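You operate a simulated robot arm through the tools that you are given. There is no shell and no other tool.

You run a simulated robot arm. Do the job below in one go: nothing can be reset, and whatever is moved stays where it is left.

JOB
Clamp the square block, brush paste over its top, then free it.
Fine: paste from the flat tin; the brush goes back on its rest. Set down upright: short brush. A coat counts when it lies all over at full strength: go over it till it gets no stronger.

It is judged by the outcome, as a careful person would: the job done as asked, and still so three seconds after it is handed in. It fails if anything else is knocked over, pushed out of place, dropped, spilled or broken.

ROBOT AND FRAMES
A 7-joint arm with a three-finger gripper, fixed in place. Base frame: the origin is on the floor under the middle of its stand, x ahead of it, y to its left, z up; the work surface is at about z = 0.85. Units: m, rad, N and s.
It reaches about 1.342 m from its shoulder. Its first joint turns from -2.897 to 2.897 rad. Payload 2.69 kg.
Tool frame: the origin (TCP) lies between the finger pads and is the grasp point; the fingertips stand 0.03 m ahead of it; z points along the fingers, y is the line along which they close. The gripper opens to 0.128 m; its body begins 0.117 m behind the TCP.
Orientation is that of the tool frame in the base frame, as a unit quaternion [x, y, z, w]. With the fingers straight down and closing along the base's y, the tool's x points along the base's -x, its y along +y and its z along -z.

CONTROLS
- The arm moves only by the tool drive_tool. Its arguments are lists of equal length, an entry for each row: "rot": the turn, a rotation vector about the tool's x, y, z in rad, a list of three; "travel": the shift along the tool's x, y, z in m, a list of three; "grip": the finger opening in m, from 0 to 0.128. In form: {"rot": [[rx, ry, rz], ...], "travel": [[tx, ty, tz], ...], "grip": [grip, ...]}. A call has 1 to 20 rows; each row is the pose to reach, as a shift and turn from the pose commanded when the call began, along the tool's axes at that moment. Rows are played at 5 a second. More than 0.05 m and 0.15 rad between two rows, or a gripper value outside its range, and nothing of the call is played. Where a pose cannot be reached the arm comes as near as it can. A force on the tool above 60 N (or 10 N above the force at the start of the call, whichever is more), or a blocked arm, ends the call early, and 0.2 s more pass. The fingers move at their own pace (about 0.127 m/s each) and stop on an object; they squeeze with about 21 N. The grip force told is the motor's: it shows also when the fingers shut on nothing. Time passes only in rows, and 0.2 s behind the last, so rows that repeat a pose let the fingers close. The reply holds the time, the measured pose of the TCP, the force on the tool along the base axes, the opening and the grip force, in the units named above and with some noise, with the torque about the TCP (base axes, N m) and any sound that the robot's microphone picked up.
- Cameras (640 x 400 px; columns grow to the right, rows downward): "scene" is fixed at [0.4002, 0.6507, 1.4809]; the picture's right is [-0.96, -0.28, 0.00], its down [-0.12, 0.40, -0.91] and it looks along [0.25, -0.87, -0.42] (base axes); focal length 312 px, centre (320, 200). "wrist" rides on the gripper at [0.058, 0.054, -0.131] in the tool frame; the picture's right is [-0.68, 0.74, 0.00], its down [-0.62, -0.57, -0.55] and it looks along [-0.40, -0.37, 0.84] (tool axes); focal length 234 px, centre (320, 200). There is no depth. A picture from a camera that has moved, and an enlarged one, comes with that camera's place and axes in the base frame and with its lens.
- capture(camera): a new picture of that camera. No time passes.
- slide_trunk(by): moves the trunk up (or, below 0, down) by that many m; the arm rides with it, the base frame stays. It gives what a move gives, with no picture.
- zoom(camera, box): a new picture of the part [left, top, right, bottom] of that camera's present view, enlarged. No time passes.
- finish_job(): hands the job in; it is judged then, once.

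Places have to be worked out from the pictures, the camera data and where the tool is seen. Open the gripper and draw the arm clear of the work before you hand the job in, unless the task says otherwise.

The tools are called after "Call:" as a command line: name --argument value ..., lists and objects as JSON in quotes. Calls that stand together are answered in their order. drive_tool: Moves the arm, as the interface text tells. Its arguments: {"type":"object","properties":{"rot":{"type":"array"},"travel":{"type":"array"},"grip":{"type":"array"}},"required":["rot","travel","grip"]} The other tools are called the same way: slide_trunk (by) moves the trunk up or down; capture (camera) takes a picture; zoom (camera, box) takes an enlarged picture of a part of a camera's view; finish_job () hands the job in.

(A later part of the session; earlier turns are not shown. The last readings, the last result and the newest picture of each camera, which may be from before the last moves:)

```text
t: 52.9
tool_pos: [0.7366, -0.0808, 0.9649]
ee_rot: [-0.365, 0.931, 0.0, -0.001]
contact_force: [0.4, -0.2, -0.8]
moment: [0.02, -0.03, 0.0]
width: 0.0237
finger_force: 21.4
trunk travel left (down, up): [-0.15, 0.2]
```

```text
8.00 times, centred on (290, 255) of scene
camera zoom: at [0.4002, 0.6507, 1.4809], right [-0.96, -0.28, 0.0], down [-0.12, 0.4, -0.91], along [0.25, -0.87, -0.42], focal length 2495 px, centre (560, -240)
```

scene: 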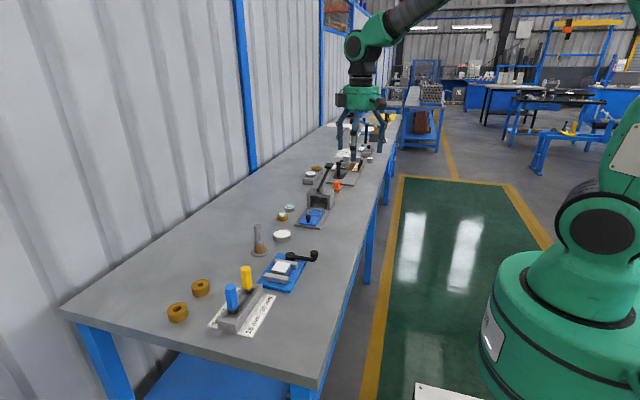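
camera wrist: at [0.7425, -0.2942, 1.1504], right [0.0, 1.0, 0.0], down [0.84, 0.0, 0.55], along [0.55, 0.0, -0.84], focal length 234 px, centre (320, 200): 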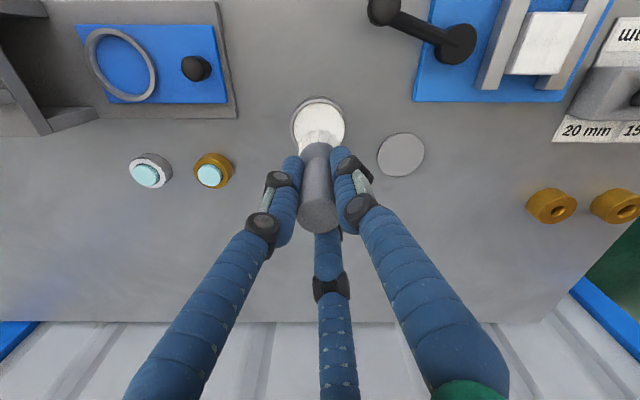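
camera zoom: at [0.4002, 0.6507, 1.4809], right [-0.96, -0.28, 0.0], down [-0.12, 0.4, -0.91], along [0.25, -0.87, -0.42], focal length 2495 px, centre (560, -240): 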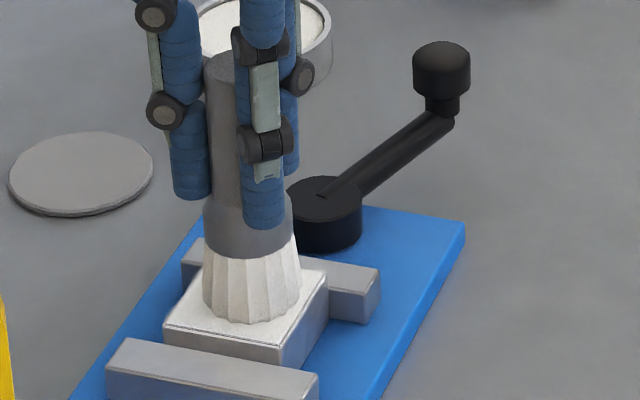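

Not touching yet. I lower 2 mm more and raster across along x again.

Call:
drive_tool --rot '[[0, 0, 0], [0, 0, 0], [0, 0, 0], [0, 0, 0], [0, 0, 0], [0, 0, 0], [0, 0, 0], [0, 0, 0], [0, 0, 0], [0, 0, 0], [0, 0, 0], [0, 0, 0], [0, 0, 0], [0, 0, 0], [0, 0, 0], [0, 0, 0], [0, 0, 0]]' --travel '[[0, 0, 0.002], [0.0113, -0.0005, 0.002], [0.0226, -0.0009, 0.002], [0.0109, -0.0118, 0.002], [-0.0009, -0.0226, 0.002], [-0.008, -0.0149, 0.002], [0.0037, -0.004, 0.002], [0.0155, 0.0068, 0.002], [0.008, 0.0149, 0.002], [-0.0037, 0.004, 0.002], [-0.0155, -0.0068, 0.002], [-0.0226, 0.0009, 0.002], [-0.0109, 0.0118, 0.002], [0.0009, 0.0226, 0.002], [0.0005, 0.0113, 0.002], [0, 0, 0.002], [0, 0, 0.002]]' --grip '[0.01, 0.01, 0.01, 0.01, 0.01, 0.01, 0.01, 0.01, 0.01, 0.01, 0.01, 0.01, 0.01, 0.01, 0.01, 0.01, 0.01]'

Call:
zoom --camera "wrist" --box '[270, 90, 370, 170]'

Call:
zoom --camera "scene" --box '[260, 230, 320, 280]'

```text
t: 56.5
tool_pos: [0.7372, -0.0792, 0.9619]
ee_rot: [-0.364, 0.932, 0.0, -0.001]
contact_force: [0.1, 0.1, 8.2]
moment: [0.1, -0.04, 0.0]
width: 0.0237
finger_force: 21.0
trunk travel left (down, up): [-0.15, 0.2]
```

```text
5.00 times, centred on (320, 130) of wrist
camera zoom: at [0.6577, -0.079, 1.0924], right [0.0, 1.0, 0.0], down [0.84, 0.0, 0.55], along [0.55, 0.0, -0.84], focal length 1171 px, centre (320, 550)
```

zoom: 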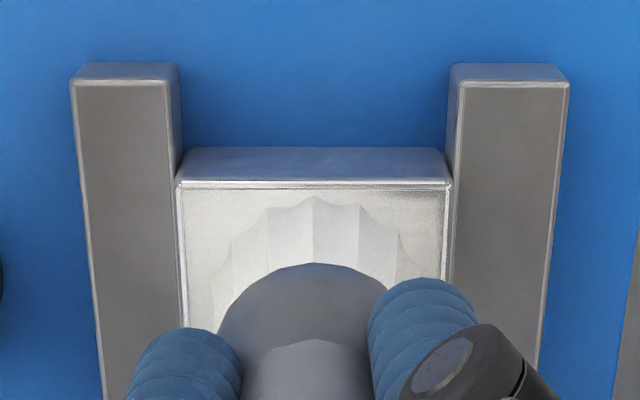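

```text
8.00 times, centred on (290, 255) of scene
camera zoom: at [0.4002, 0.6507, 1.4809], right [-0.96, -0.28, 0.0], down [-0.12, 0.4, -0.91], along [0.25, -0.87, -0.42], focal length 2495 px, centre (560, -240)
```

zoom: 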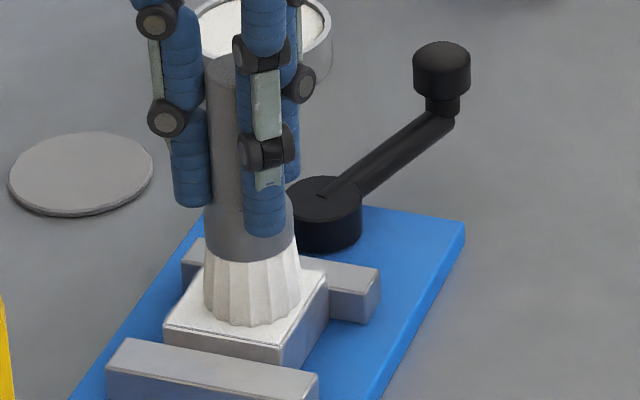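

Contact is steady at 8 N, the lever unchanged. I now raster crosswise along y.

Call:
drive_tool --rot '[[0, 0, 0], [0, 0, 0], [0, 0, 0], [0, 0, 0], [0, 0, 0], [0, 0, 0], [0, 0, 0], [0, 0, 0], [0, 0, 0], [0, 0, 0], [0, 0, 0], [0, 0, 0], [0, 0, 0], [0, 0, 0], [0, 0, 0], [0, 0, 0]]' --travel '[[0.0113, -0.0005, 0], [0.0226, -0.0009, 0], [0.0118, 0.0109, 0], [0.0009, 0.0226, 0], [-0.0068, 0.0155, 0], [0.004, 0.0037, 0], [0.0149, -0.008, 0], [0.0068, -0.0155, 0], [-0.004, -0.0037, 0], [-0.0149, 0.008, 0], [-0.0226, 0.0009, 0], [-0.0118, -0.0109, 0], [-0.0009, -0.0226, 0], [-0.0005, -0.0113, 0], [0, 0, 0], [0, 0, 0]]' --grip '[0.01, 0.01, 0.01, 0.01, 0.01, 0.01, 0.01, 0.01, 0.01, 0.01, 0.01, 0.01, 0.01, 0.01, 0.01, 0.01]'

Call:
zoom --camera "scene" --box '[260, 230, 320, 280]'

```text
t: 59.9
tool_pos: [0.7374, -0.0797, 0.9619]
ee_rot: [-0.364, 0.932, 0.0, -0.001]
contact_force: [-1.5, -0.2, 1.8]
moment: [-0.01, -0.01, 0.04]
width: 0.0239
finger_force: 20.9
trunk travel left (down, up): [-0.15, 0.2]
```

```text
8.00 times, centred on (290, 255) of scene
camera zoom: at [0.4002, 0.6507, 1.4809], right [-0.96, -0.28, 0.0], down [-0.12, 0.4, -0.91], along [0.25, -0.87, -0.42], focal length 2495 px, centre (560, -240)
```

zoom: 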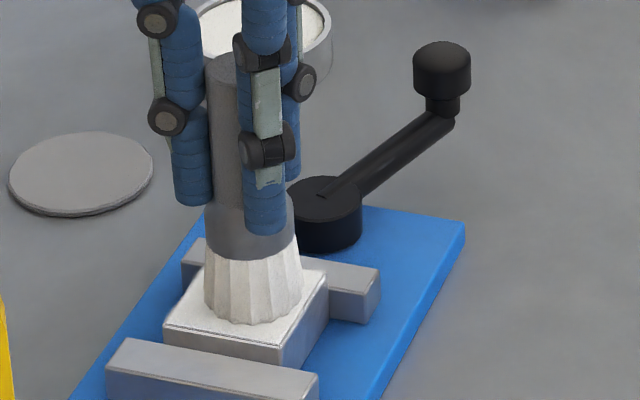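

I lift and go back over the tin, to compare the coat from the same viewpoint as before.

Call:
drive_tool --rot '[[0, 0, 0], [0, 0, 0], [0, 0, 0], [0, 0, 0], [0, 0, 0], [0, 0, 0], [0, 0, 0], [0, 0, 0], [0, 0, 0], [0, 0, 0]]' --travel '[[0, 0, -0.01], [0, 0, -0.035], [0, 0, -0.0585], [0.0138, -0.036, -0.0585], [0.0276, -0.0719, -0.0585], [0.0414, -0.1079, -0.0585], [0.0551, -0.1439, -0.0585], [0.0689, -0.1798, -0.0585], [0.0827, -0.2158, -0.0585], [0.0827, -0.2158, -0.0585]]' --grip '[0.01, 0.01, 0.01, 0.01, 0.01, 0.01, 0.01, 0.01, 0.01, 0.01]'

Call:
zoom --camera "scene" --box '[260, 240, 320, 290]'

Call:
zoom --camera "wrist" --box '[480, 0, 640, 110]'

Call:
zoom --camera "wrist" --box '[260, 80, 380, 170]'

```text
t: 62.1
tool_pos: [0.8229, -0.2937, 1.0207]
ee_rot: [-0.364, 0.931, 0.0, -0.001]
contact_force: [0.3, -0.4, -0.9]
moment: [0.06, -0.01, -0.01]
width: 0.0236
finger_force: 20.7
trunk travel left (down, up): [-0.15, 0.2]
```

```text
8.00 times, centred on (290, 265) of scene
camera zoom: at [0.4002, 0.6507, 1.4809], right [-0.96, -0.28, 0.0], down [-0.12, 0.4, -0.91], along [0.25, -0.87, -0.42], focal length 2495 px, centre (560, -320)
```

zoom: 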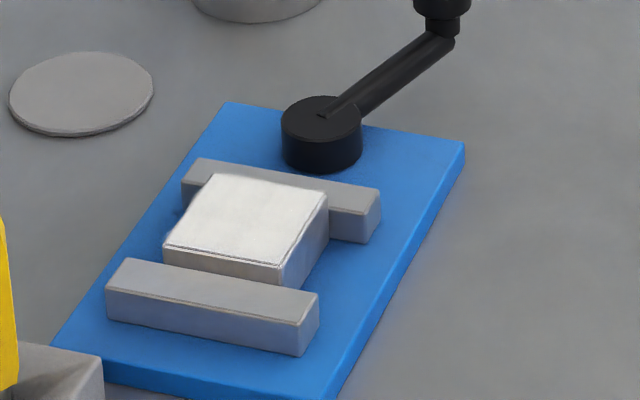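

```text
3.64 times, centred on (560, 55) of wrist
camera zoom: at [0.7444, -0.2949, 1.1513], right [0.0, 1.0, 0.0], down [0.84, 0.0, 0.55], along [0.55, 0.0, -0.84], focal length 852 px, centre (-553, 727)
```

zoom: 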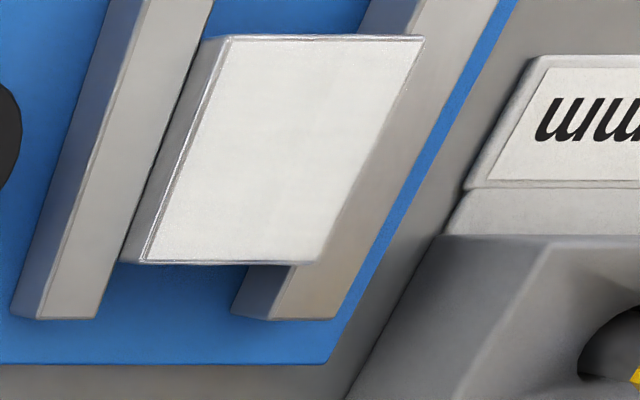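

```text
4.44 times, centred on (320, 125) of wrist
camera zoom: at [0.7444, -0.2949, 1.1513], right [0.0, 1.0, 0.0], down [0.84, 0.0, 0.55], along [0.55, 0.0, -0.84], focal length 1041 px, centre (320, 533)
```

zoom: 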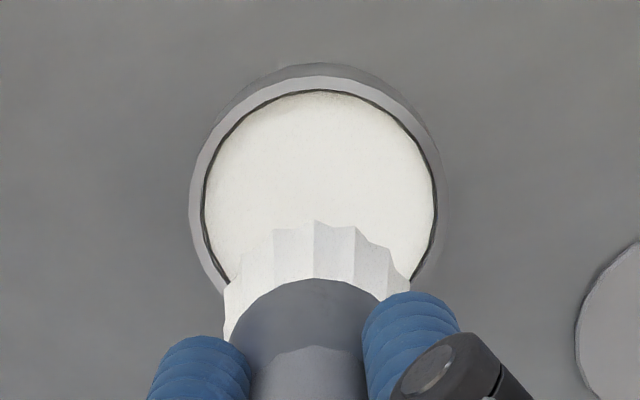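

The coat looks whiter and more even. I reload once more and go over it again to see whether it still gains.

Call:
drive_tool --rot '[[0, 0, 0], [0, 0, 0], [0, 0, 0], [0, 0, 0], [0, 0, 0], [0, 0, 0], [0, 0, 0], [0, 0, 0], [0, 0, 0], [0, 0, 0]]' --travel '[[0, 0, 0.03], [0, 0, 0.055], [0, 0, 0.067], [0, 0, 0.072], [0, 0, 0.0755], [0.003, 0, 0.0755], [0, 0.003, 0.0755], [-0.003, 0, 0.0755], [0, -0.003, 0.0755], [0, 0, 0.0755]]' --grip '[0.01, 0.01, 0.01, 0.01, 0.01, 0.01, 0.01, 0.01, 0.01, 0.01]'

Call:
zoom --camera "scene" --box '[250, 200, 320, 250]'

```text
t: 64.3
tool_pos: [0.8215, -0.2934, 0.9456]
ee_rot: [-0.365, 0.931, -0.001, -0.001]
contact_force: [1.1, -1.5, 8.6]
moment: [-0.09, -0.11, 0.02]
width: 0.024
finger_force: 20.6
trunk travel left (down, up): [-0.15, 0.2]
```

```text
8.00 times, centred on (285, 225) of scene
camera zoom: at [0.4002, 0.6507, 1.4809], right [-0.96, -0.28, 0.0], down [-0.12, 0.4, -0.91], along [0.25, -0.87, -0.42], focal length 2495 px, centre (600, 0)
```

zoom: 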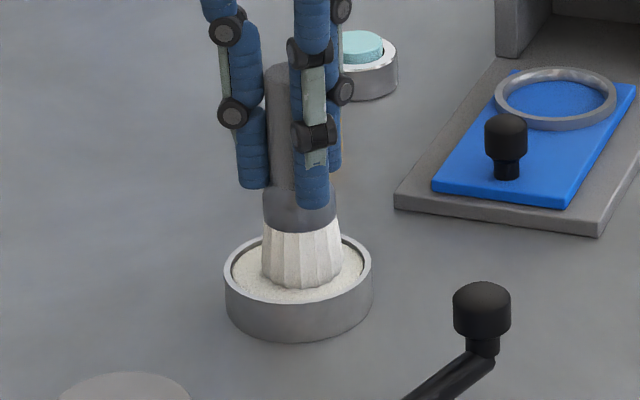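

Reloaded with 8.6 N contact. I return to the block and touch down again.

Call:
drive_tool --rot '[[0, 0, 0], [0, 0, 0], [0, 0, 0], [0, 0, 0], [0, 0, 0], [0, 0, 0], [0, 0, 0], [0, 0, 0], [0, 0, 0], [0, 0, 0], [0, 0, 0], [0, 0, 0], [0, 0, 0], [0, 0, 0]]' --travel '[[0, 0, -0.02], [0, 0, -0.05], [0, 0, -0.0755], [-0.0138, 0.036, -0.0755], [-0.0276, 0.0719, -0.0755], [-0.0414, 0.1079, -0.0755], [-0.0551, 0.1439, -0.0755], [-0.0689, 0.1798, -0.0755], [-0.0827, 0.2158, -0.0755], [-0.0827, 0.2158, -0.05], [-0.0827, 0.2158, -0.03], [-0.0827, 0.2158, -0.02], [-0.0827, 0.2158, -0.0165], [-0.0827, 0.2158, -0.0165]]' --grip '[0.01, 0.01, 0.01, 0.01, 0.01, 0.01, 0.01, 0.01, 0.01, 0.01, 0.01, 0.01, 0.01, 0.01]'

```text
t: 67.3
tool_pos: [0.7366, -0.0799, 0.9616]
ee_rot: [-0.364, 0.931, -0.001, -0.001]
contact_force: [-0.4, 0.3, 0.6]
moment: [0.01, 0.0, 0.01]
width: 0.0238
finger_force: 21.3
trunk travel left (down, up): [-0.15, 0.2]
```

Just touching now; I press 1.5 mm more and raster over the full top, a bit wider to the edges.

Call:
drive_tool --rot '[[0, 0, 0], [0, 0, 0], [0, 0, 0], [0, 0, 0], [0, 0, 0], [0, 0, 0], [0, 0, 0], [0, 0, 0], [0, 0, 0], [0, 0, 0], [0, 0, 0], [0, 0, 0], [0, 0, 0], [0, 0, 0], [0, 0, 0], [0, 0, 0]]' --travel '[[0.0127, -0.0005, 0.0015], [0.0254, -0.001, 0.0015], [0.0122, -0.0132, 0.0015], [-0.001, -0.0254, 0.0015], [-0.0092, -0.0166, 0.0015], [0.0041, -0.0044, 0.0015], [0.0173, 0.0078, 0.0015], [0.0092, 0.0166, 0.0015], [-0.0041, 0.0044, 0.0015], [-0.0173, -0.0078, 0.0015], [-0.0254, 0.001, 0.0015], [-0.0122, 0.0132, 0.0015], [0.001, 0.0254, 0.0015], [0.0005, 0.0127, 0.0015], [0, 0, 0.0015], [0, 0, 0.0015]]' --grip '[0.01, 0.01, 0.01, 0.01, 0.01, 0.01, 0.01, 0.01, 0.01, 0.01, 0.01, 0.01, 0.01, 0.01, 0.01, 0.01]'

Call:
zoom --camera "scene" --box '[260, 230, 320, 280]'

```text
t: 70.7
tool_pos: [0.7365, -0.0776, 0.9597]
ee_rot: [-0.364, 0.931, 0.0, 0.0]
contact_force: [-0.7, 0.8, 7.6]
moment: [0.02, -0.09, 0.04]
width: 0.0238
finger_force: 21.3
trunk travel left (down, up): [-0.15, 0.2]
```

```text
8.00 times, centred on (290, 255) of scene
camera zoom: at [0.4002, 0.6507, 1.4809], right [-0.96, -0.28, 0.0], down [-0.12, 0.4, -0.91], along [0.25, -0.87, -0.42], focal length 2495 px, centre (560, -240)
```

zoom: 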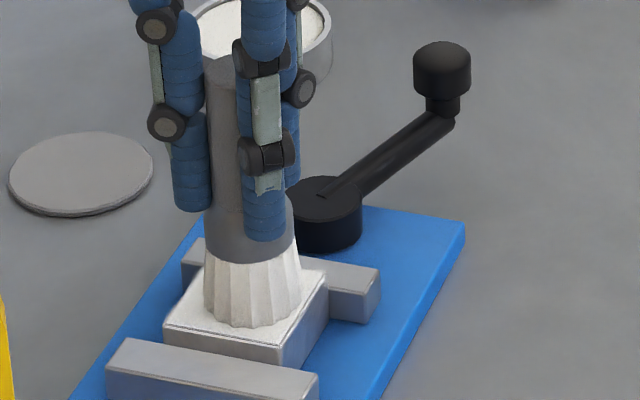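

Steady 7.6 N contact. I follow with the crosswise raster.

Call:
drive_tool --rot '[[0, 0, 0], [0, 0, 0], [0, 0, 0], [0, 0, 0], [0, 0, 0], [0, 0, 0], [0, 0, 0], [0, 0, 0], [0, 0, 0], [0, 0, 0], [0, 0, 0], [0, 0, 0], [0, 0, 0], [0, 0, 0], [0, 0, 0], [0, 0, 0]]' --travel '[[0.0127, -0.0005, 0], [0.0254, -0.001, 0], [0.0132, 0.0122, 0], [0.001, 0.0254, 0], [-0.0078, 0.0173, 0], [0.0044, 0.0041, 0], [0.0166, -0.0092, 0], [0.0078, -0.0173, 0], [-0.0044, -0.0041, 0], [-0.0166, 0.0092, 0], [-0.0254, 0.001, 0], [-0.0132, -0.0122, 0], [-0.001, -0.0254, 0], [-0.0005, -0.0127, 0], [0, 0, 0], [0, 0, 0]]' --grip '[0.01, 0.01, 0.01, 0.01, 0.01, 0.01, 0.01, 0.01, 0.01, 0.01, 0.01, 0.01, 0.01, 0.01, 0.01, 0.01]'

```text
t: 74.1
tool_pos: [0.737, -0.0779, 0.9606]
ee_rot: [-0.364, 0.932, 0.0, -0.002]
contact_force: [-0.2, 0.0, -0.7]
moment: [-0.03, -0.02, 0.02]
width: 0.0239
finger_force: 21.1
trunk travel left (down, up): [-0.15, 0.2]
```

I lift off and return above the tin for the same comparison view.

Call:
drive_tool --rot '[[0, 0, 0], [0, 0, 0], [0, 0, 0], [0, 0, 0], [0, 0, 0], [0, 0, 0], [0, 0, 0], [0, 0, 0], [0, 0, 0], [0, 0, 0]]' --travel '[[0, 0, -0.01], [0, 0, -0.035], [0, 0, -0.0605], [0.0138, -0.036, -0.0605], [0.0276, -0.0719, -0.0605], [0.0414, -0.1079, -0.0605], [0.0551, -0.1439, -0.0605], [0.0689, -0.1798, -0.0605], [0.0827, -0.2158, -0.0605], [0.0827, -0.2158, -0.0605]]' --grip '[0.01, 0.01, 0.01, 0.01, 0.01, 0.01, 0.01, 0.01, 0.01, 0.01]'

Call:
zoom --camera "scene" --box '[270, 255, 305, 280]'

Call:
zoom --camera "wrist" --box '[480, 0, 640, 110]'

Call:
capture --camera "wrist"

```text
t: 76.3
tool_pos: [0.8217, -0.2944, 1.0207]
ee_rot: [-0.363, 0.932, 0.0, -0.001]
contact_force: [0.3, -0.3, -2.0]
moment: [0.06, -0.01, -0.02]
width: 0.0239
finger_force: 20.9
trunk travel left (down, up): [-0.15, 0.2]
```

```text
16.00 times, centred on (288, 268) of scene
camera zoom: at [0.4002, 0.6507, 1.4809], right [-0.96, -0.28, 0.0], down [-0.12, 0.4, -0.91], along [0.25, -0.87, -0.42], focal length 4990 px, centre (840, -880)
```

zoom: 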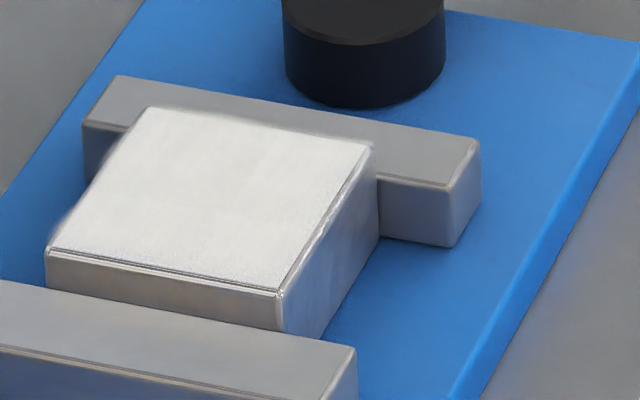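

```text
3.64 times, centred on (560, 55) of wrist
camera zoom: at [0.7436, -0.2944, 1.1511], right [0.0, 1.0, 0.0], down [0.84, 0.0, 0.55], along [0.55, 0.0, -0.84], focal length 852 px, centre (-553, 727)
```

zoom: 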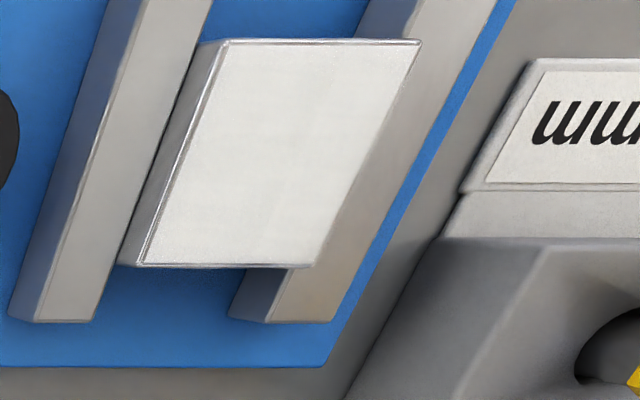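

```text
taken
camera wrist: at [0.7436, -0.2944, 1.1511], right [0.0, 1.0, 0.0], down [0.84, 0.0, 0.55], along [0.55, 0.0, -0.84], focal length 234 px, centre (320, 200)
```

wrist: 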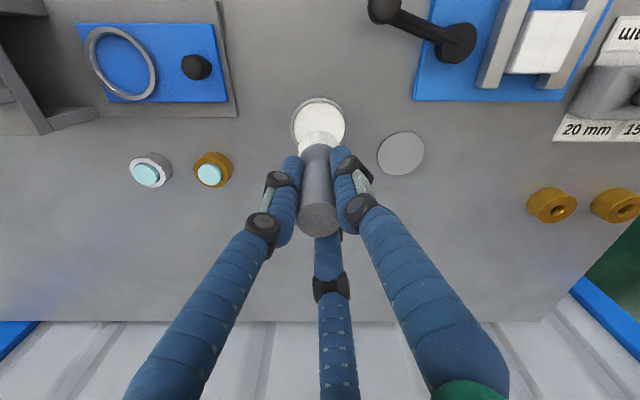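

The coat looks uniform; I zoom tighter on it, to check corners and edges.

Call:
zoom --camera "wrist" --box '[500, 5, 596, 80]'

Call:
zoom --camera "wrist" --box '[280, 85, 360, 155]'

```text
5.33 times, centred on (548, 42) of wrist
camera zoom: at [0.7436, -0.2944, 1.1511], right [0.0, 1.0, 0.0], down [0.84, 0.0, 0.55], along [0.55, 0.0, -0.84], focal length 1249 px, centre (-896, 1040)
```

zoom: 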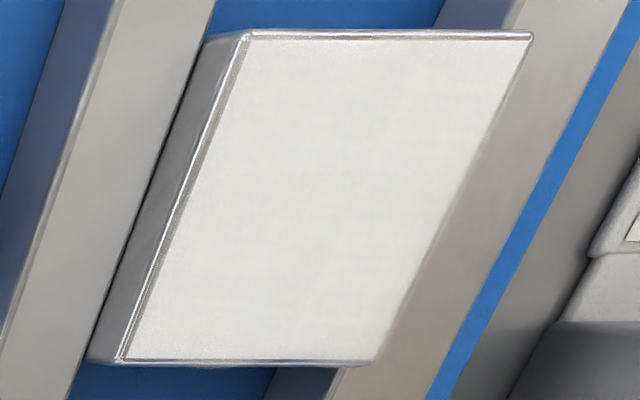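

```text
5.71 times, centred on (320, 120) of wrist
camera zoom: at [0.7436, -0.2944, 1.1511], right [0.0, 1.0, 0.0], down [0.84, 0.0, 0.55], along [0.55, 0.0, -0.84], focal length 1338 px, centre (320, 657)
```

zoom: 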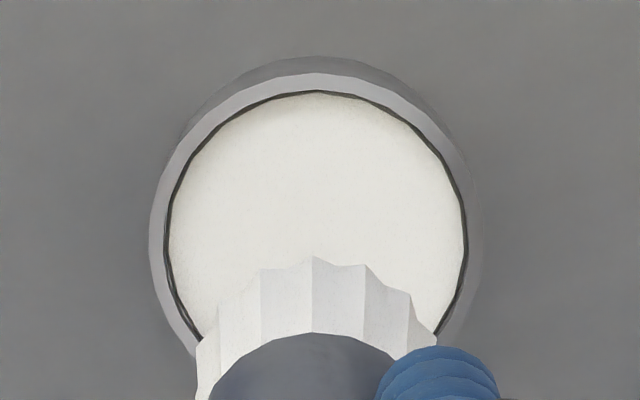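

It appears complete, edges included. To be sure it has stopped gaining strength, I dip once more and repeat, then compare the same view.

Call:
drive_tool --rot '[[0, 0, 0], [0, 0, 0], [0, 0, 0], [0, 0, 0], [0, 0, 0], [0, 0, 0], [0, 0, 0], [0, 0, 0], [0, 0, 0], [0, 0, 0]]' --travel '[[0, 0, 0.03], [0, 0, 0.055], [0, 0, 0.067], [0, 0, 0.073], [0, 0, 0.0765], [0.003, 0, 0.0765], [0, 0.003, 0.0765], [-0.003, 0, 0.0765], [0, -0.003, 0.0765], [0, 0, 0.0765]]' --grip '[0.01, 0.01, 0.01, 0.01, 0.01, 0.01, 0.01, 0.01, 0.01, 0.01]'

Call:
zoom --camera "scene" --box '[250, 200, 320, 250]'

```text
t: 78.5
tool_pos: [0.822, -0.2944, 0.9443]
ee_rot: [-0.364, 0.931, -0.001, -0.001]
contact_force: [-0.6, -0.1, -0.9]
moment: [-0.02, 0.02, 0.0]
width: 0.0234
finger_force: 20.9
trunk travel left (down, up): [-0.15, 0.2]
```

```text
8.00 times, centred on (285, 225) of scene
camera zoom: at [0.4002, 0.6507, 1.4809], right [-0.96, -0.28, 0.0], down [-0.12, 0.4, -0.91], along [0.25, -0.87, -0.42], focal length 2495 px, centre (600, 0)
```

zoom: 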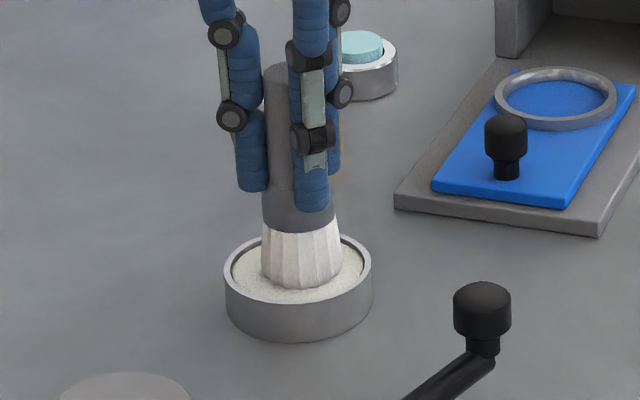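

Hardly any contact this time, since the brush has crept up a little in the grip. I press 2 mm deeper with a swirl.

Call:
drive_tool --rot '[[0, 0, 0], [0, 0, 0], [0, 0, 0], [0, 0, 0], [0, 0, 0], [0, 0, 0]]' --travel '[[0, 0, 0.002], [0.003, 0, 0.002], [0, 0.003, 0.002], [-0.003, 0, 0.002], [0, -0.003, 0.002], [0, 0, 0.002]]' --grip '[0.01, 0.01, 0.01, 0.01, 0.01, 0.01]'

```text
t: 79.9
tool_pos: [0.8228, -0.2937, 0.9428]
ee_rot: [-0.364, 0.931, -0.002, 0.0]
contact_force: [5.4, -2.6, 22.1]
moment: [-0.17, -0.38, 0.02]
width: 0.024
finger_force: 20.7
trunk travel left (down, up): [-0.15, 0.2]
```

Well loaded (22 N). I return to the block and touch down.

Call:
drive_tool --rot '[[0, 0, 0], [0, 0, 0], [0, 0, 0], [0, 0, 0], [0, 0, 0], [0, 0, 0], [0, 0, 0], [0, 0, 0], [0, 0, 0], [0, 0, 0], [0, 0, 0], [0, 0, 0], [0, 0, 0], [0, 0, 0]]' --travel '[[0, 0, -0.02], [0, 0, -0.05], [0, 0, -0.0785], [-0.0138, 0.036, -0.0785], [-0.0276, 0.0719, -0.0785], [-0.0414, 0.1079, -0.0785], [-0.0551, 0.1439, -0.0785], [-0.0689, 0.1798, -0.0785], [-0.0827, 0.2158, -0.0785], [-0.0827, 0.2158, -0.05], [-0.0827, 0.2158, -0.03], [-0.0827, 0.2158, -0.02], [-0.0827, 0.2158, -0.017], [-0.0827, 0.2158, -0.017]]' --grip '[0.01, 0.01, 0.01, 0.01, 0.01, 0.01, 0.01, 0.01, 0.01, 0.01, 0.01, 0.01, 0.01, 0.01]'

```text
t: 82.9
tool_pos: [0.7359, -0.0775, 0.9589]
ee_rot: [-0.364, 0.931, 0.001, -0.001]
contact_force: [-0.1, 0.3, 3.2]
moment: [0.01, 0.02, 0.02]
width: 0.0237
finger_force: 21.5
trunk travel left (down, up): [-0.15, 0.2]
```

Touching with 3 N. I brush two loops round the perimeter and corners, then across the middle.

Call:
drive_tool --rot '[[0, 0, 0], [0, 0, 0], [0, 0, 0], [0, 0, 0], [0, 0, 0], [0, 0, 0], [0, 0, 0], [0, 0, 0], [0, 0, 0], [0, 0, 0], [0, 0, 0], [0, 0, 0], [0, 0, 0], [0, 0, 0], [0, 0, 0], [0, 0, 0], [0, 0, 0], [0, 0, 0], [0, 0, 0]]' --travel '[[0.0127, -0.0005, 0.001], [0.0254, -0.001, 0.001], [0.0122, -0.0132, 0.001], [-0.001, -0.0254, 0.001], [-0.0132, -0.0122, 0.001], [-0.0254, 0.001, 0.001], [-0.0122, 0.0132, 0.001], [0.001, 0.0254, 0.001], [0.0132, 0.0122, 0.001], [0.0254, -0.001, 0.001], [0.0122, -0.0132, 0.001], [-0.001, -0.0254, 0.001], [-0.0132, -0.0122, 0.001], [-0.0254, 0.001, 0.001], [-0.0122, 0.0132, 0.001], [0.001, 0.0254, 0.001], [0.0132, 0.0122, 0.001], [0, 0, 0.001], [0, 0, 0.001]]' --grip '[0.01, 0.01, 0.01, 0.01, 0.01, 0.01, 0.01, 0.01, 0.01, 0.01, 0.01, 0.01, 0.01, 0.01, 0.01, 0.01, 0.01, 0.01, 0.01]'

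Call:
zoom --camera "scene" --box '[260, 230, 320, 280]'

```text
t: 86.9
tool_pos: [0.7367, -0.0801, 0.9589]
ee_rot: [-0.364, 0.932, -0.001, 0.0]
contact_force: [-7.1, -0.3, 30.2]
moment: [-0.09, 0.47, 0.02]
width: 0.0239
finger_force: 21.0
trunk travel left (down, up): [-0.15, 0.2]
```

```text
8.00 times, centred on (290, 255) of scene
camera zoom: at [0.4002, 0.6507, 1.4809], right [-0.96, -0.28, 0.0], down [-0.12, 0.4, -0.91], along [0.25, -0.87, -0.42], focal length 2495 px, centre (560, -240)
```

zoom: 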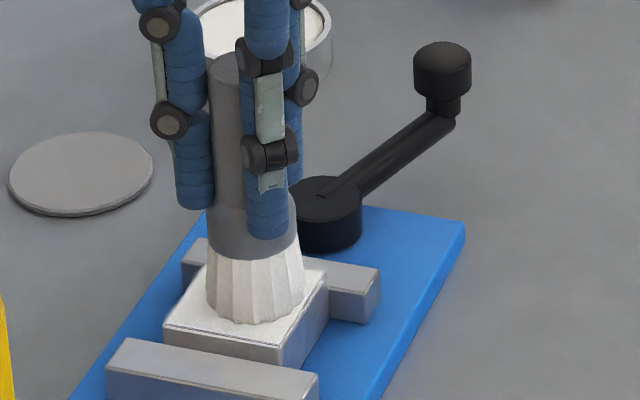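

Force rose to 30 N, so I ease up 2 mm and finish with one raster pass in the middle before lifting.

Call:
drive_tool --rot '[[0, 0, 0], [0, 0, 0], [0, 0, 0], [0, 0, 0], [0, 0, 0], [0, 0, 0], [0, 0, 0], [0, 0, 0], [0, 0, 0], [0, 0, 0], [0, 0, 0], [0, 0, 0], [0, 0, 0], [0, 0, 0], [0, 0, 0], [0, 0, 0], [0, 0, 0]]' --travel '[[0, 0, -0.002], [0.0113, -0.0005, -0.002], [0.0226, -0.0009, -0.002], [0.0109, -0.0118, -0.002], [-0.0009, -0.0226, -0.002], [-0.008, -0.0149, -0.002], [0.0037, -0.004, -0.002], [0.0155, 0.0068, -0.002], [0.008, 0.0149, -0.002], [-0.0037, 0.004, -0.002], [-0.0155, -0.0068, -0.002], [-0.0226, 0.0009, -0.002], [-0.0109, 0.0118, -0.002], [0.0009, 0.0226, -0.002], [0.0005, 0.0113, -0.002], [0, 0, -0.002], [0, 0, -0.002]]' --grip '[0.01, 0.01, 0.01, 0.01, 0.01, 0.01, 0.01, 0.01, 0.01, 0.01, 0.01, 0.01, 0.01, 0.01, 0.01, 0.01, 0.01]'

Call:
zoom --camera "scene" --box '[260, 230, 320, 280]'

```text
t: 90.5
tool_pos: [0.7352, -0.0788, 0.961]
ee_rot: [-0.364, 0.932, -0.001, -0.001]
contact_force: [-0.2, 0.4, 1.4]
moment: [0.03, -0.07, 0.03]
width: 0.0238
finger_force: 21.2
trunk travel left (down, up): [-0.15, 0.2]
```

```text
8.00 times, centred on (290, 255) of scene
camera zoom: at [0.4002, 0.6507, 1.4809], right [-0.96, -0.28, 0.0], down [-0.12, 0.4, -0.91], along [0.25, -0.87, -0.42], focal length 2495 px, centre (560, -240)
```

zoom: 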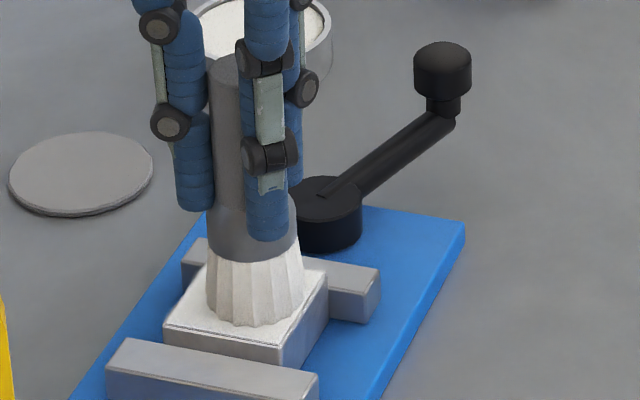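

Contact is light again. I lift off and return above the tin to compare the coat from the same view.

Call:
drive_tool --rot '[[0, 0, 0], [0, 0, 0], [0, 0, 0], [0, 0, 0], [0, 0, 0], [0, 0, 0], [0, 0, 0], [0, 0, 0], [0, 0, 0], [0, 0, 0]]' --travel '[[0, 0, -0.01], [0, 0, -0.035], [0, 0, -0.0605], [0.0138, -0.036, -0.0605], [0.0276, -0.0719, -0.0605], [0.0414, -0.1079, -0.0605], [0.0551, -0.1439, -0.0605], [0.0689, -0.1798, -0.0605], [0.0827, -0.2158, -0.0605], [0.0827, -0.2158, -0.0605]]' --grip '[0.01, 0.01, 0.01, 0.01, 0.01, 0.01, 0.01, 0.01, 0.01, 0.01]'

Call:
zoom --camera "scene" --box '[270, 255, 305, 280]'

Call:
zoom --camera "wrist" --box '[500, 5, 596, 80]'

Call:
zoom --camera "scene" --box '[240, 190, 320, 250]'

```text
t: 92.7
tool_pos: [0.8225, -0.2937, 1.0224]
ee_rot: [-0.364, 0.931, 0.0, -0.001]
contact_force: [-0.3, -0.6, -1.1]
moment: [0.07, 0.01, -0.01]
width: 0.024
finger_force: 21.5
trunk travel left (down, up): [-0.15, 0.2]
```

```text
16.00 times, centred on (288, 268) of scene
camera zoom: at [0.4002, 0.6507, 1.4809], right [-0.96, -0.28, 0.0], down [-0.12, 0.4, -0.91], along [0.25, -0.87, -0.42], focal length 4990 px, centre (840, -880)
```

zoom: 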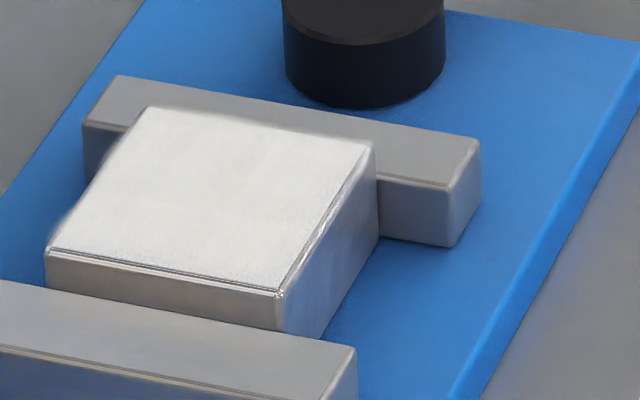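

```text
5.33 times, centred on (548, 42) of wrist
camera zoom: at [0.7438, -0.2943, 1.1526], right [0.0, 1.0, 0.0], down [0.84, 0.0, 0.55], along [0.55, 0.0, -0.84], focal length 1249 px, centre (-896, 1040)
```

zoom: 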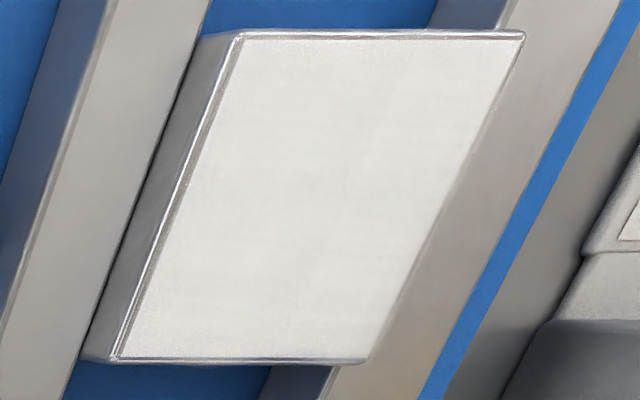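

```text
6.67 times, centred on (280, 220) of scene
camera zoom: at [0.4002, 0.6507, 1.4809], right [-0.96, -0.28, 0.0], down [-0.12, 0.4, -0.91], along [0.25, -0.87, -0.42], focal length 2079 px, centre (587, 67)
```

zoom: 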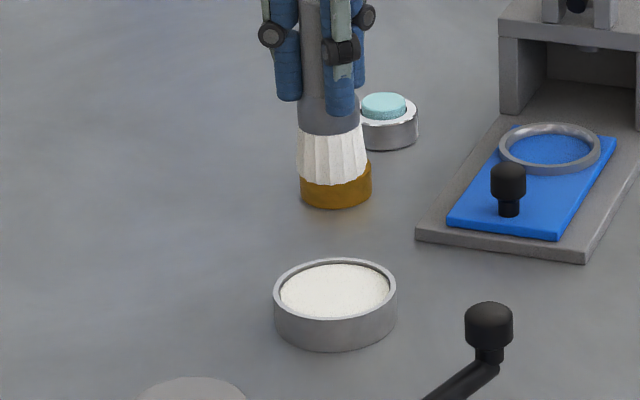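

No further change in the coat: it is even and at full strength. I now carry the brush back over its rest and lower part way to check alignment.

Call:
drive_tool --rot '[[0, 0, 0], [0, 0, 0], [0, 0, 0], [0, 0, 0], [0, 0, 0], [0, 0, 0], [0, 0, 0]]' --travel '[[-0.026, 0.013, 0], [-0.052, 0.026, 0], [-0.078, 0.039, 0], [-0.104, 0.0521, 0], [-0.104, 0.0521, 0.03], [-0.104, 0.0521, 0.06], [-0.104, 0.0521, 0.06]]' --grip '[0.01, 0.01, 0.01, 0.01, 0.01, 0.01, 0.01]'

Call:
zoom --camera "wrist" --box '[250, 80, 390, 200]'

Call:
zoom --camera "scene" --box '[225, 205, 295, 265]'

```text
t: 94.3
tool_pos: [0.8642, -0.1842, 0.9612]
ee_rot: [-0.364, 0.932, -0.001, 0.0]
contact_force: [0.7, -0.6, -0.6]
moment: [-0.02, 0.08, -0.01]
width: 0.0238
finger_force: 21.1
trunk travel left (down, up): [-0.15, 0.2]
```

```text
3.33 times, centred on (320, 140) of wrist
camera zoom: at [0.7851, -0.1855, 1.0912], right [0.0, 1.0, 0.0], down [0.84, 0.0, 0.55], along [0.55, 0.0, -0.84], focal length 781 px, centre (320, 400)
```

zoom: 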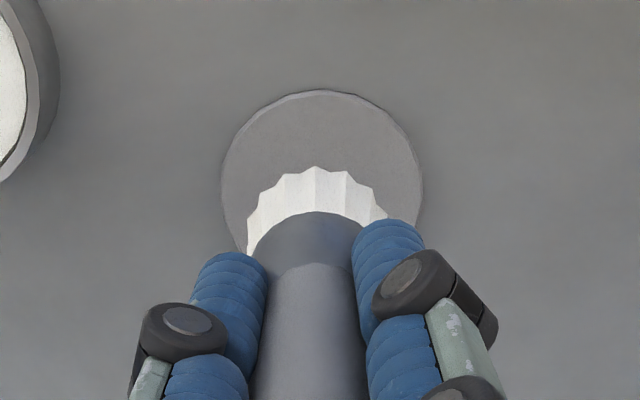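

```text
6.67 times, centred on (260, 235) of scene
camera zoom: at [0.4002, 0.6507, 1.4809], right [-0.96, -0.28, 0.0], down [-0.12, 0.4, -0.91], along [0.25, -0.87, -0.42], focal length 2079 px, centre (720, -33)
```

zoom: 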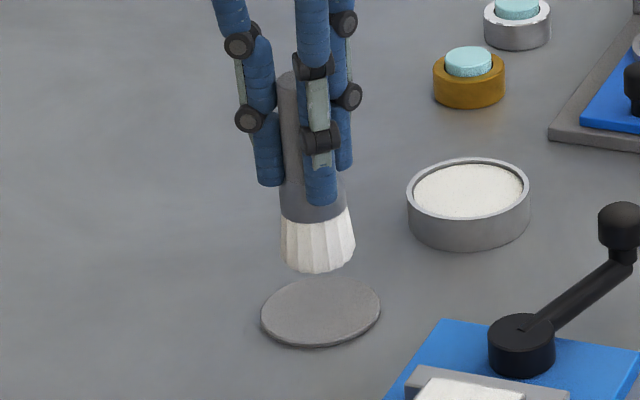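

XY alignment over the disc is good. I zoom in to see whether the brush has tilted in the grip.

Call:
zoom --camera "scene" --box '[242, 210, 278, 262]'

Call:
zoom --camera "wrist" --box '[270, 95, 370, 245]'

```text
7.69 times, centred on (260, 236) of scene
camera zoom: at [0.4002, 0.6507, 1.4809], right [-0.96, -0.28, 0.0], down [-0.12, 0.4, -0.91], along [0.25, -0.87, -0.42], focal length 2399 px, centre (782, -77)
```

zoom: 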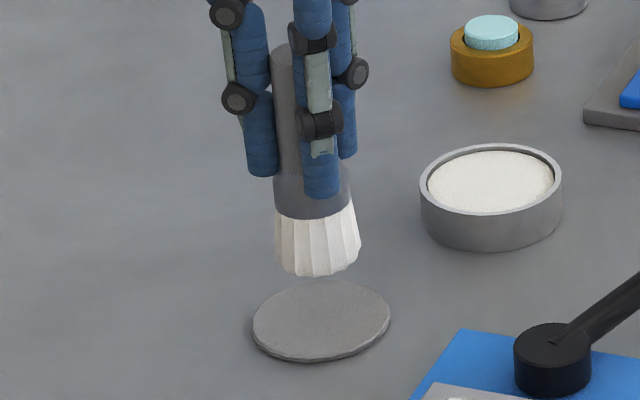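

```text
2.67 times, centred on (320, 170) of wrist
camera zoom: at [0.7851, -0.1855, 1.0912], right [0.0, 1.0, 0.0], down [0.84, 0.0, 0.55], along [0.55, 0.0, -0.84], focal length 624 px, centre (320, 280)
```

zoom: 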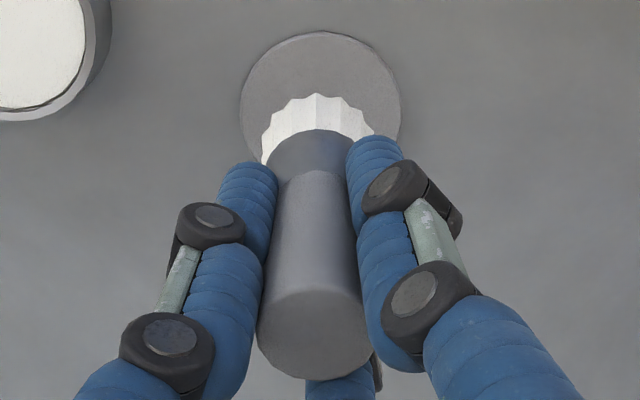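

The brush hangs within about 2° of vertical and is centred over the disc. I lower to near the expected touch height.

Call:
drive_tool --rot '[[0, 0, 0], [0, 0, 0], [0, 0, 0], [0, 0, 0], [0, 0, 0]]' --travel '[[0, 0, 0.012], [0, 0, 0.02], [0, 0, 0.0235], [0, 0, 0.0255], [0, 0, 0.0255]]' --grip '[0.01, 0.01, 0.01, 0.01, 0.01]'

Call:
zoom --camera "scene" --box '[242, 210, 278, 262]'

```text
t: 95.5
tool_pos: [0.8621, -0.1852, 0.9327]
ee_rot: [-0.364, 0.931, 0.0, -0.001]
contact_force: [0.6, -0.5, -0.2]
moment: [-0.01, 0.02, 0.01]
width: 0.0239
finger_force: 20.7
trunk travel left (down, up): [-0.15, 0.2]
```

```text
7.69 times, centred on (260, 236) of scene
camera zoom: at [0.4002, 0.6507, 1.4809], right [-0.96, -0.28, 0.0], down [-0.12, 0.4, -0.91], along [0.25, -0.87, -0.42], focal length 2399 px, centre (782, -77)
```

zoom: 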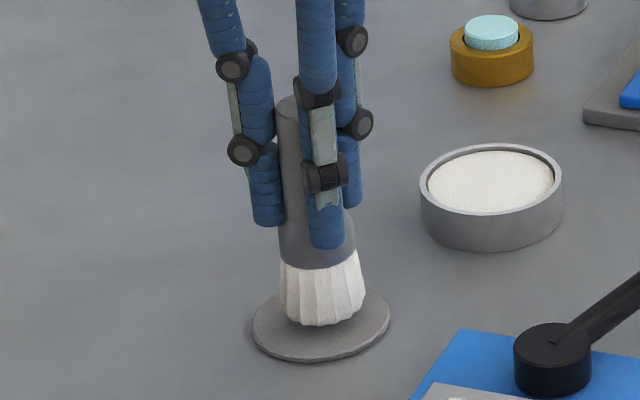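

No contact yet at z 0.933. I go down in 1 mm steps until the disc carries the brush.

Call:
drive_tool --rot '[[0, 0, 0], [0, 0, 0], [0, 0, 0]]' --travel '[[0, 0, 0.001], [0, 0, 0.002], [0, 0, 0.002]]' --grip '[0.01, 0.01, 0.01]'

```text
t: 96.3
tool_pos: [0.8626, -0.1846, 0.9324]
ee_rot: [-0.364, 0.931, 0.0, -0.001]
contact_force: [0.4, 1.4, -0.5]
moment: [0.0, 0.02, 0.05]
width: 0.0237
finger_force: 20.9
trunk travel left (down, up): [-0.15, 0.2]
```

The force is still nil at z≈0.932; I continue 2 mm further in small steps.

Call:
drive_tool --rot '[[0, 0, 0], [0, 0, 0], [0, 0, 0]]' --travel '[[0, 0, 0.001], [0, 0, 0.002], [0, 0, 0.002]]' --grip '[0.01, 0.01, 0.01]'

```text
t: 97.1
tool_pos: [0.8625, -0.1843, 0.9318]
ee_rot: [-0.365, 0.931, 0.0, -0.001]
contact_force: [-0.8, 0.1, -1.9]
moment: [-0.01, 0.0, 0.0]
width: 0.0238
finger_force: 20.5
trunk travel left (down, up): [-0.15, 0.2]
```

Still free; I lower 2 mm more and look.

Call:
drive_tool --rot '[[0, 0, 0], [0, 0, 0], [0, 0, 0]]' --travel '[[0, 0, 0.001], [0, 0, 0.002], [0, 0, 0.002]]' --grip '[0.01, 0.01, 0.01]'

Call:
zoom --camera "scene" --box '[242, 210, 278, 262]'

```text
t: 97.9
tool_pos: [0.8627, -0.1848, 0.9291]
ee_rot: [-0.364, 0.931, 0.0, -0.001]
contact_force: [-0.1, 0.4, -1.7]
moment: [0.01, -0.03, -0.05]
width: 0.0235
finger_force: 21.0
trunk travel left (down, up): [-0.15, 0.2]
```

```text
7.69 times, centred on (260, 236) of scene
camera zoom: at [0.4002, 0.6507, 1.4809], right [-0.96, -0.28, 0.0], down [-0.12, 0.4, -0.91], along [0.25, -0.87, -0.42], focal length 2399 px, centre (782, -77)
```

zoom: 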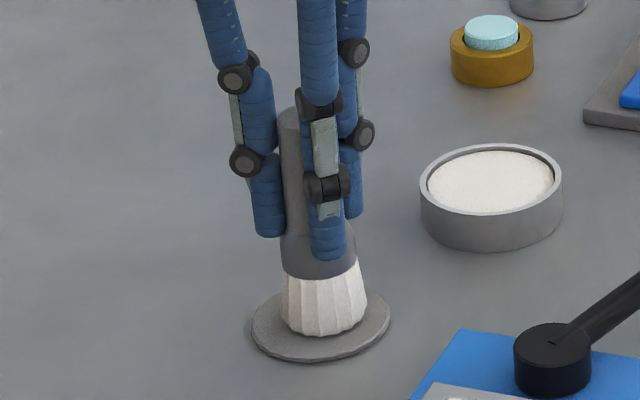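

The bristle edge is now at the same image height as when the brush stood originally. One more millimetre to confirm contact by force.

Call:
drive_tool --rot '[[0, 0, 0], [0, 0, 0], [0, 0, 0]]' --travel '[[0, 0, 0.0005], [0, 0, 0.001], [0, 0, 0.001]]' --grip '[0.01, 0.01, 0.01]'

```text
t: 98.7
tool_pos: [0.8634, -0.1845, 0.9279]
ee_rot: [-0.365, 0.931, 0.001, -0.001]
contact_force: [0.2, -0.9, -1.6]
moment: [0.0, 0.01, 0.01]
width: 0.0239
finger_force: 21.0
trunk travel left (down, up): [-0.15, 0.2]
```

Still no force, though picture and brush moved together, so it must be nearly there. I continue 1 mm at a time.

Call:
drive_tool --rot '[[0, 0, 0], [0, 0, 0], [0, 0, 0]]' --travel '[[0, 0, 0.0005], [0, 0, 0.001], [0, 0, 0.001]]' --grip '[0.01, 0.01, 0.01]'

Call:
zoom --camera "scene" --box '[246, 236, 274, 256]'

```text
t: 99.5
tool_pos: [0.8637, -0.1855, 0.9275]
ee_rot: [-0.364, 0.931, 0.0, -0.001]
contact_force: [1.4, -0.1, 5.2]
moment: [0.09, -0.1, -0.04]
width: 0.0238
finger_force: 21.1
trunk travel left (down, up): [-0.15, 0.2]
```

```text
16.00 times, centred on (260, 246) of scene
camera zoom: at [0.4002, 0.6507, 1.4809], right [-0.96, -0.28, 0.0], down [-0.12, 0.4, -0.91], along [0.25, -0.87, -0.42], focal length 4990 px, centre (1280, -536)
```

zoom: 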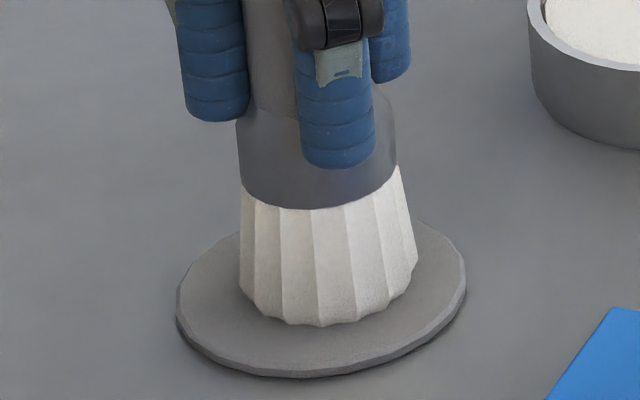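

Contact confirmed with 5 N and the brush stands on the middle of its disc. I open the fingers gently and rise clear.

Call:
drive_tool --rot '[[0, 0, 0], [0, 0, 0], [0, 0, 0], [0, 0, 0], [0, 0, 0], [0, 0, 0]]' --travel '[[0, 0, 0], [0, 0, 0], [0, 0, 0], [0, 0, 0], [0, 0, 0], [0, 0, 0]]' --grip '[0.03, 0.04, 0.05, 0.065, 0.08, 0.08]'

Call:
zoom --camera "scene" --box '[225, 205, 295, 265]'

Call:
capture --camera "wrist"

```text
t: 100.9
tool_pos: [0.8634, -0.1867, 0.9268]
ee_rot: [-0.364, 0.931, -0.001, -0.001]
contact_force: [0.3, -0.6, 0.4]
moment: [-0.02, -0.02, 0.0]
width: 0.0802
finger_force: 0.1
trunk travel left (down, up): [-0.15, 0.2]
```

```text
6.67 times, centred on (260, 235) of scene
camera zoom: at [0.4002, 0.6507, 1.4809], right [-0.96, -0.28, 0.0], down [-0.12, 0.4, -0.91], along [0.25, -0.87, -0.42], focal length 2079 px, centre (720, -33)
```

zoom: 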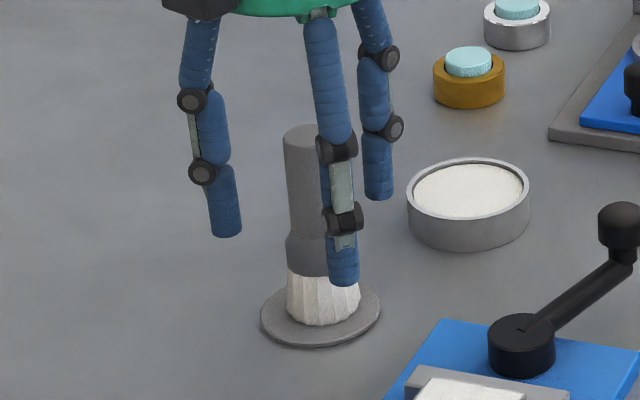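

```text
taken
camera wrist: at [0.7845, -0.1857, 1.0578], right [0.0, 1.0, 0.0], down [0.84, 0.0, 0.55], along [0.55, 0.0, -0.84], focal length 234 px, centre (320, 200)
```

wrist: 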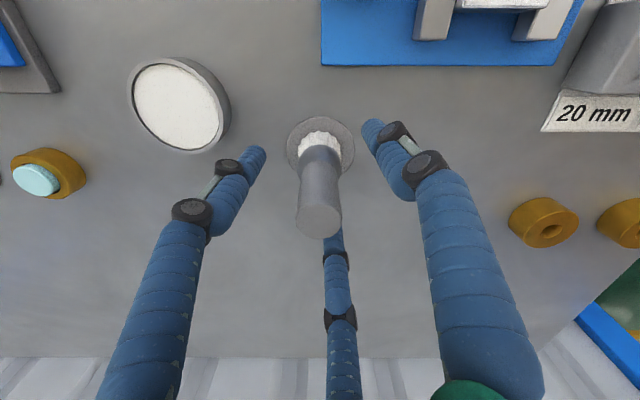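

The brush stands upright, centred on its rest. I rise straight up, then move above the lever knob, turning the hand to match the lever.

Call:
drive_tool --rot '[[0, 0, 0], [0, 0, 0], [0, 0, 0], [0, 0, -0.1], [0, 0, -0.2], [0, 0, -0.3], [0, 0, -0.4], [0, 0, -0.505], [0, 0, -0.505]]' --travel '[[0, 0, -0.035], [0, 0, -0.07], [0, 0, -0.11], [0.0297, 0.013, -0.11], [0.0594, 0.026, -0.11], [0.0892, 0.039, -0.11], [0.1189, 0.052, -0.11], [0.1486, 0.065, -0.11], [0.1486, 0.065, -0.11]]' --grip '[0.08, 0.08, 0.08, 0.08, 0.08, 0.08, 0.08, 0.08, 0.08]'

Call:
capture --camera "wrist"

Call:
zoom --camera "wrist" --box '[250, 100, 390, 200]'

Call:
zoom --camera "scene" --box '[225, 200, 325, 280]'

```text
t: 102.9
tool_pos: [0.7073, -0.239, 1.0374]
ee_rot: [-0.585, 0.811, 0.0, -0.001]
contact_force: [-1.2, 0.1, 0.4]
moment: [0.06, -0.03, 0.03]
width: 0.08
finger_force: 0.0
trunk travel left (down, up): [-0.15, 0.2]
```

```text
taken
camera wrist: at [0.6395, -0.2779, 1.1679], right [-0.49, 0.87, 0.0], down [0.73, 0.41, 0.55], along [0.48, 0.27, -0.84], focal length 234 px, centre (320, 200)
```

wrist: 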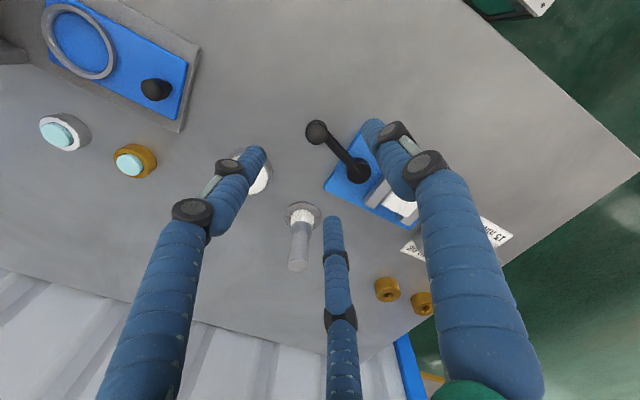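

```text
4.00 times, centred on (320, 150) of wrist
camera zoom: at [0.6395, -0.2779, 1.1679], right [-0.49, 0.87, 0.0], down [0.73, 0.41, 0.55], along [0.48, 0.27, -0.84], focal length 937 px, centre (320, 400)
```

zoom: 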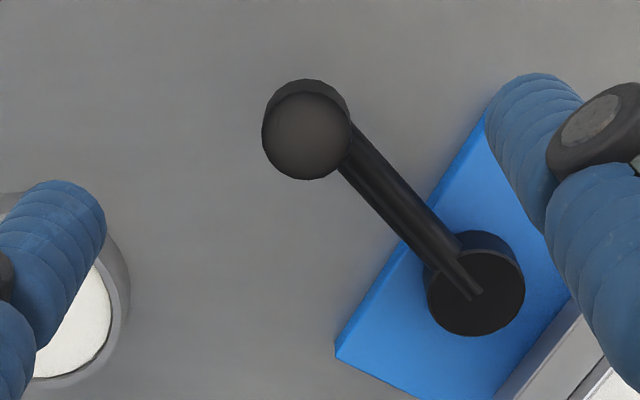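

```text
5.00 times, centred on (275, 240) of scene
camera zoom: at [0.4002, 0.6507, 1.4809], right [-0.96, -0.28, 0.0], down [-0.12, 0.4, -0.91], along [0.25, -0.87, -0.42], focal length 1559 px, centre (545, 0)
```

zoom: 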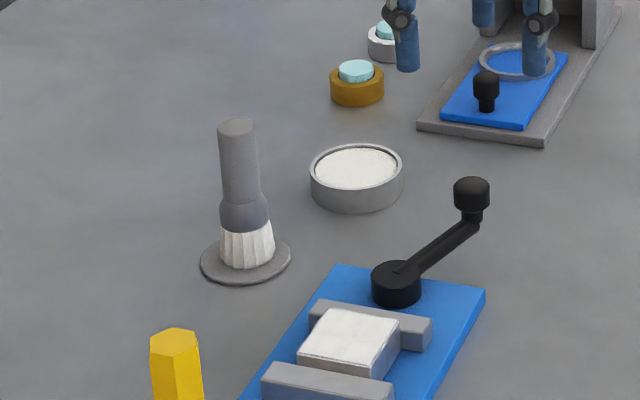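

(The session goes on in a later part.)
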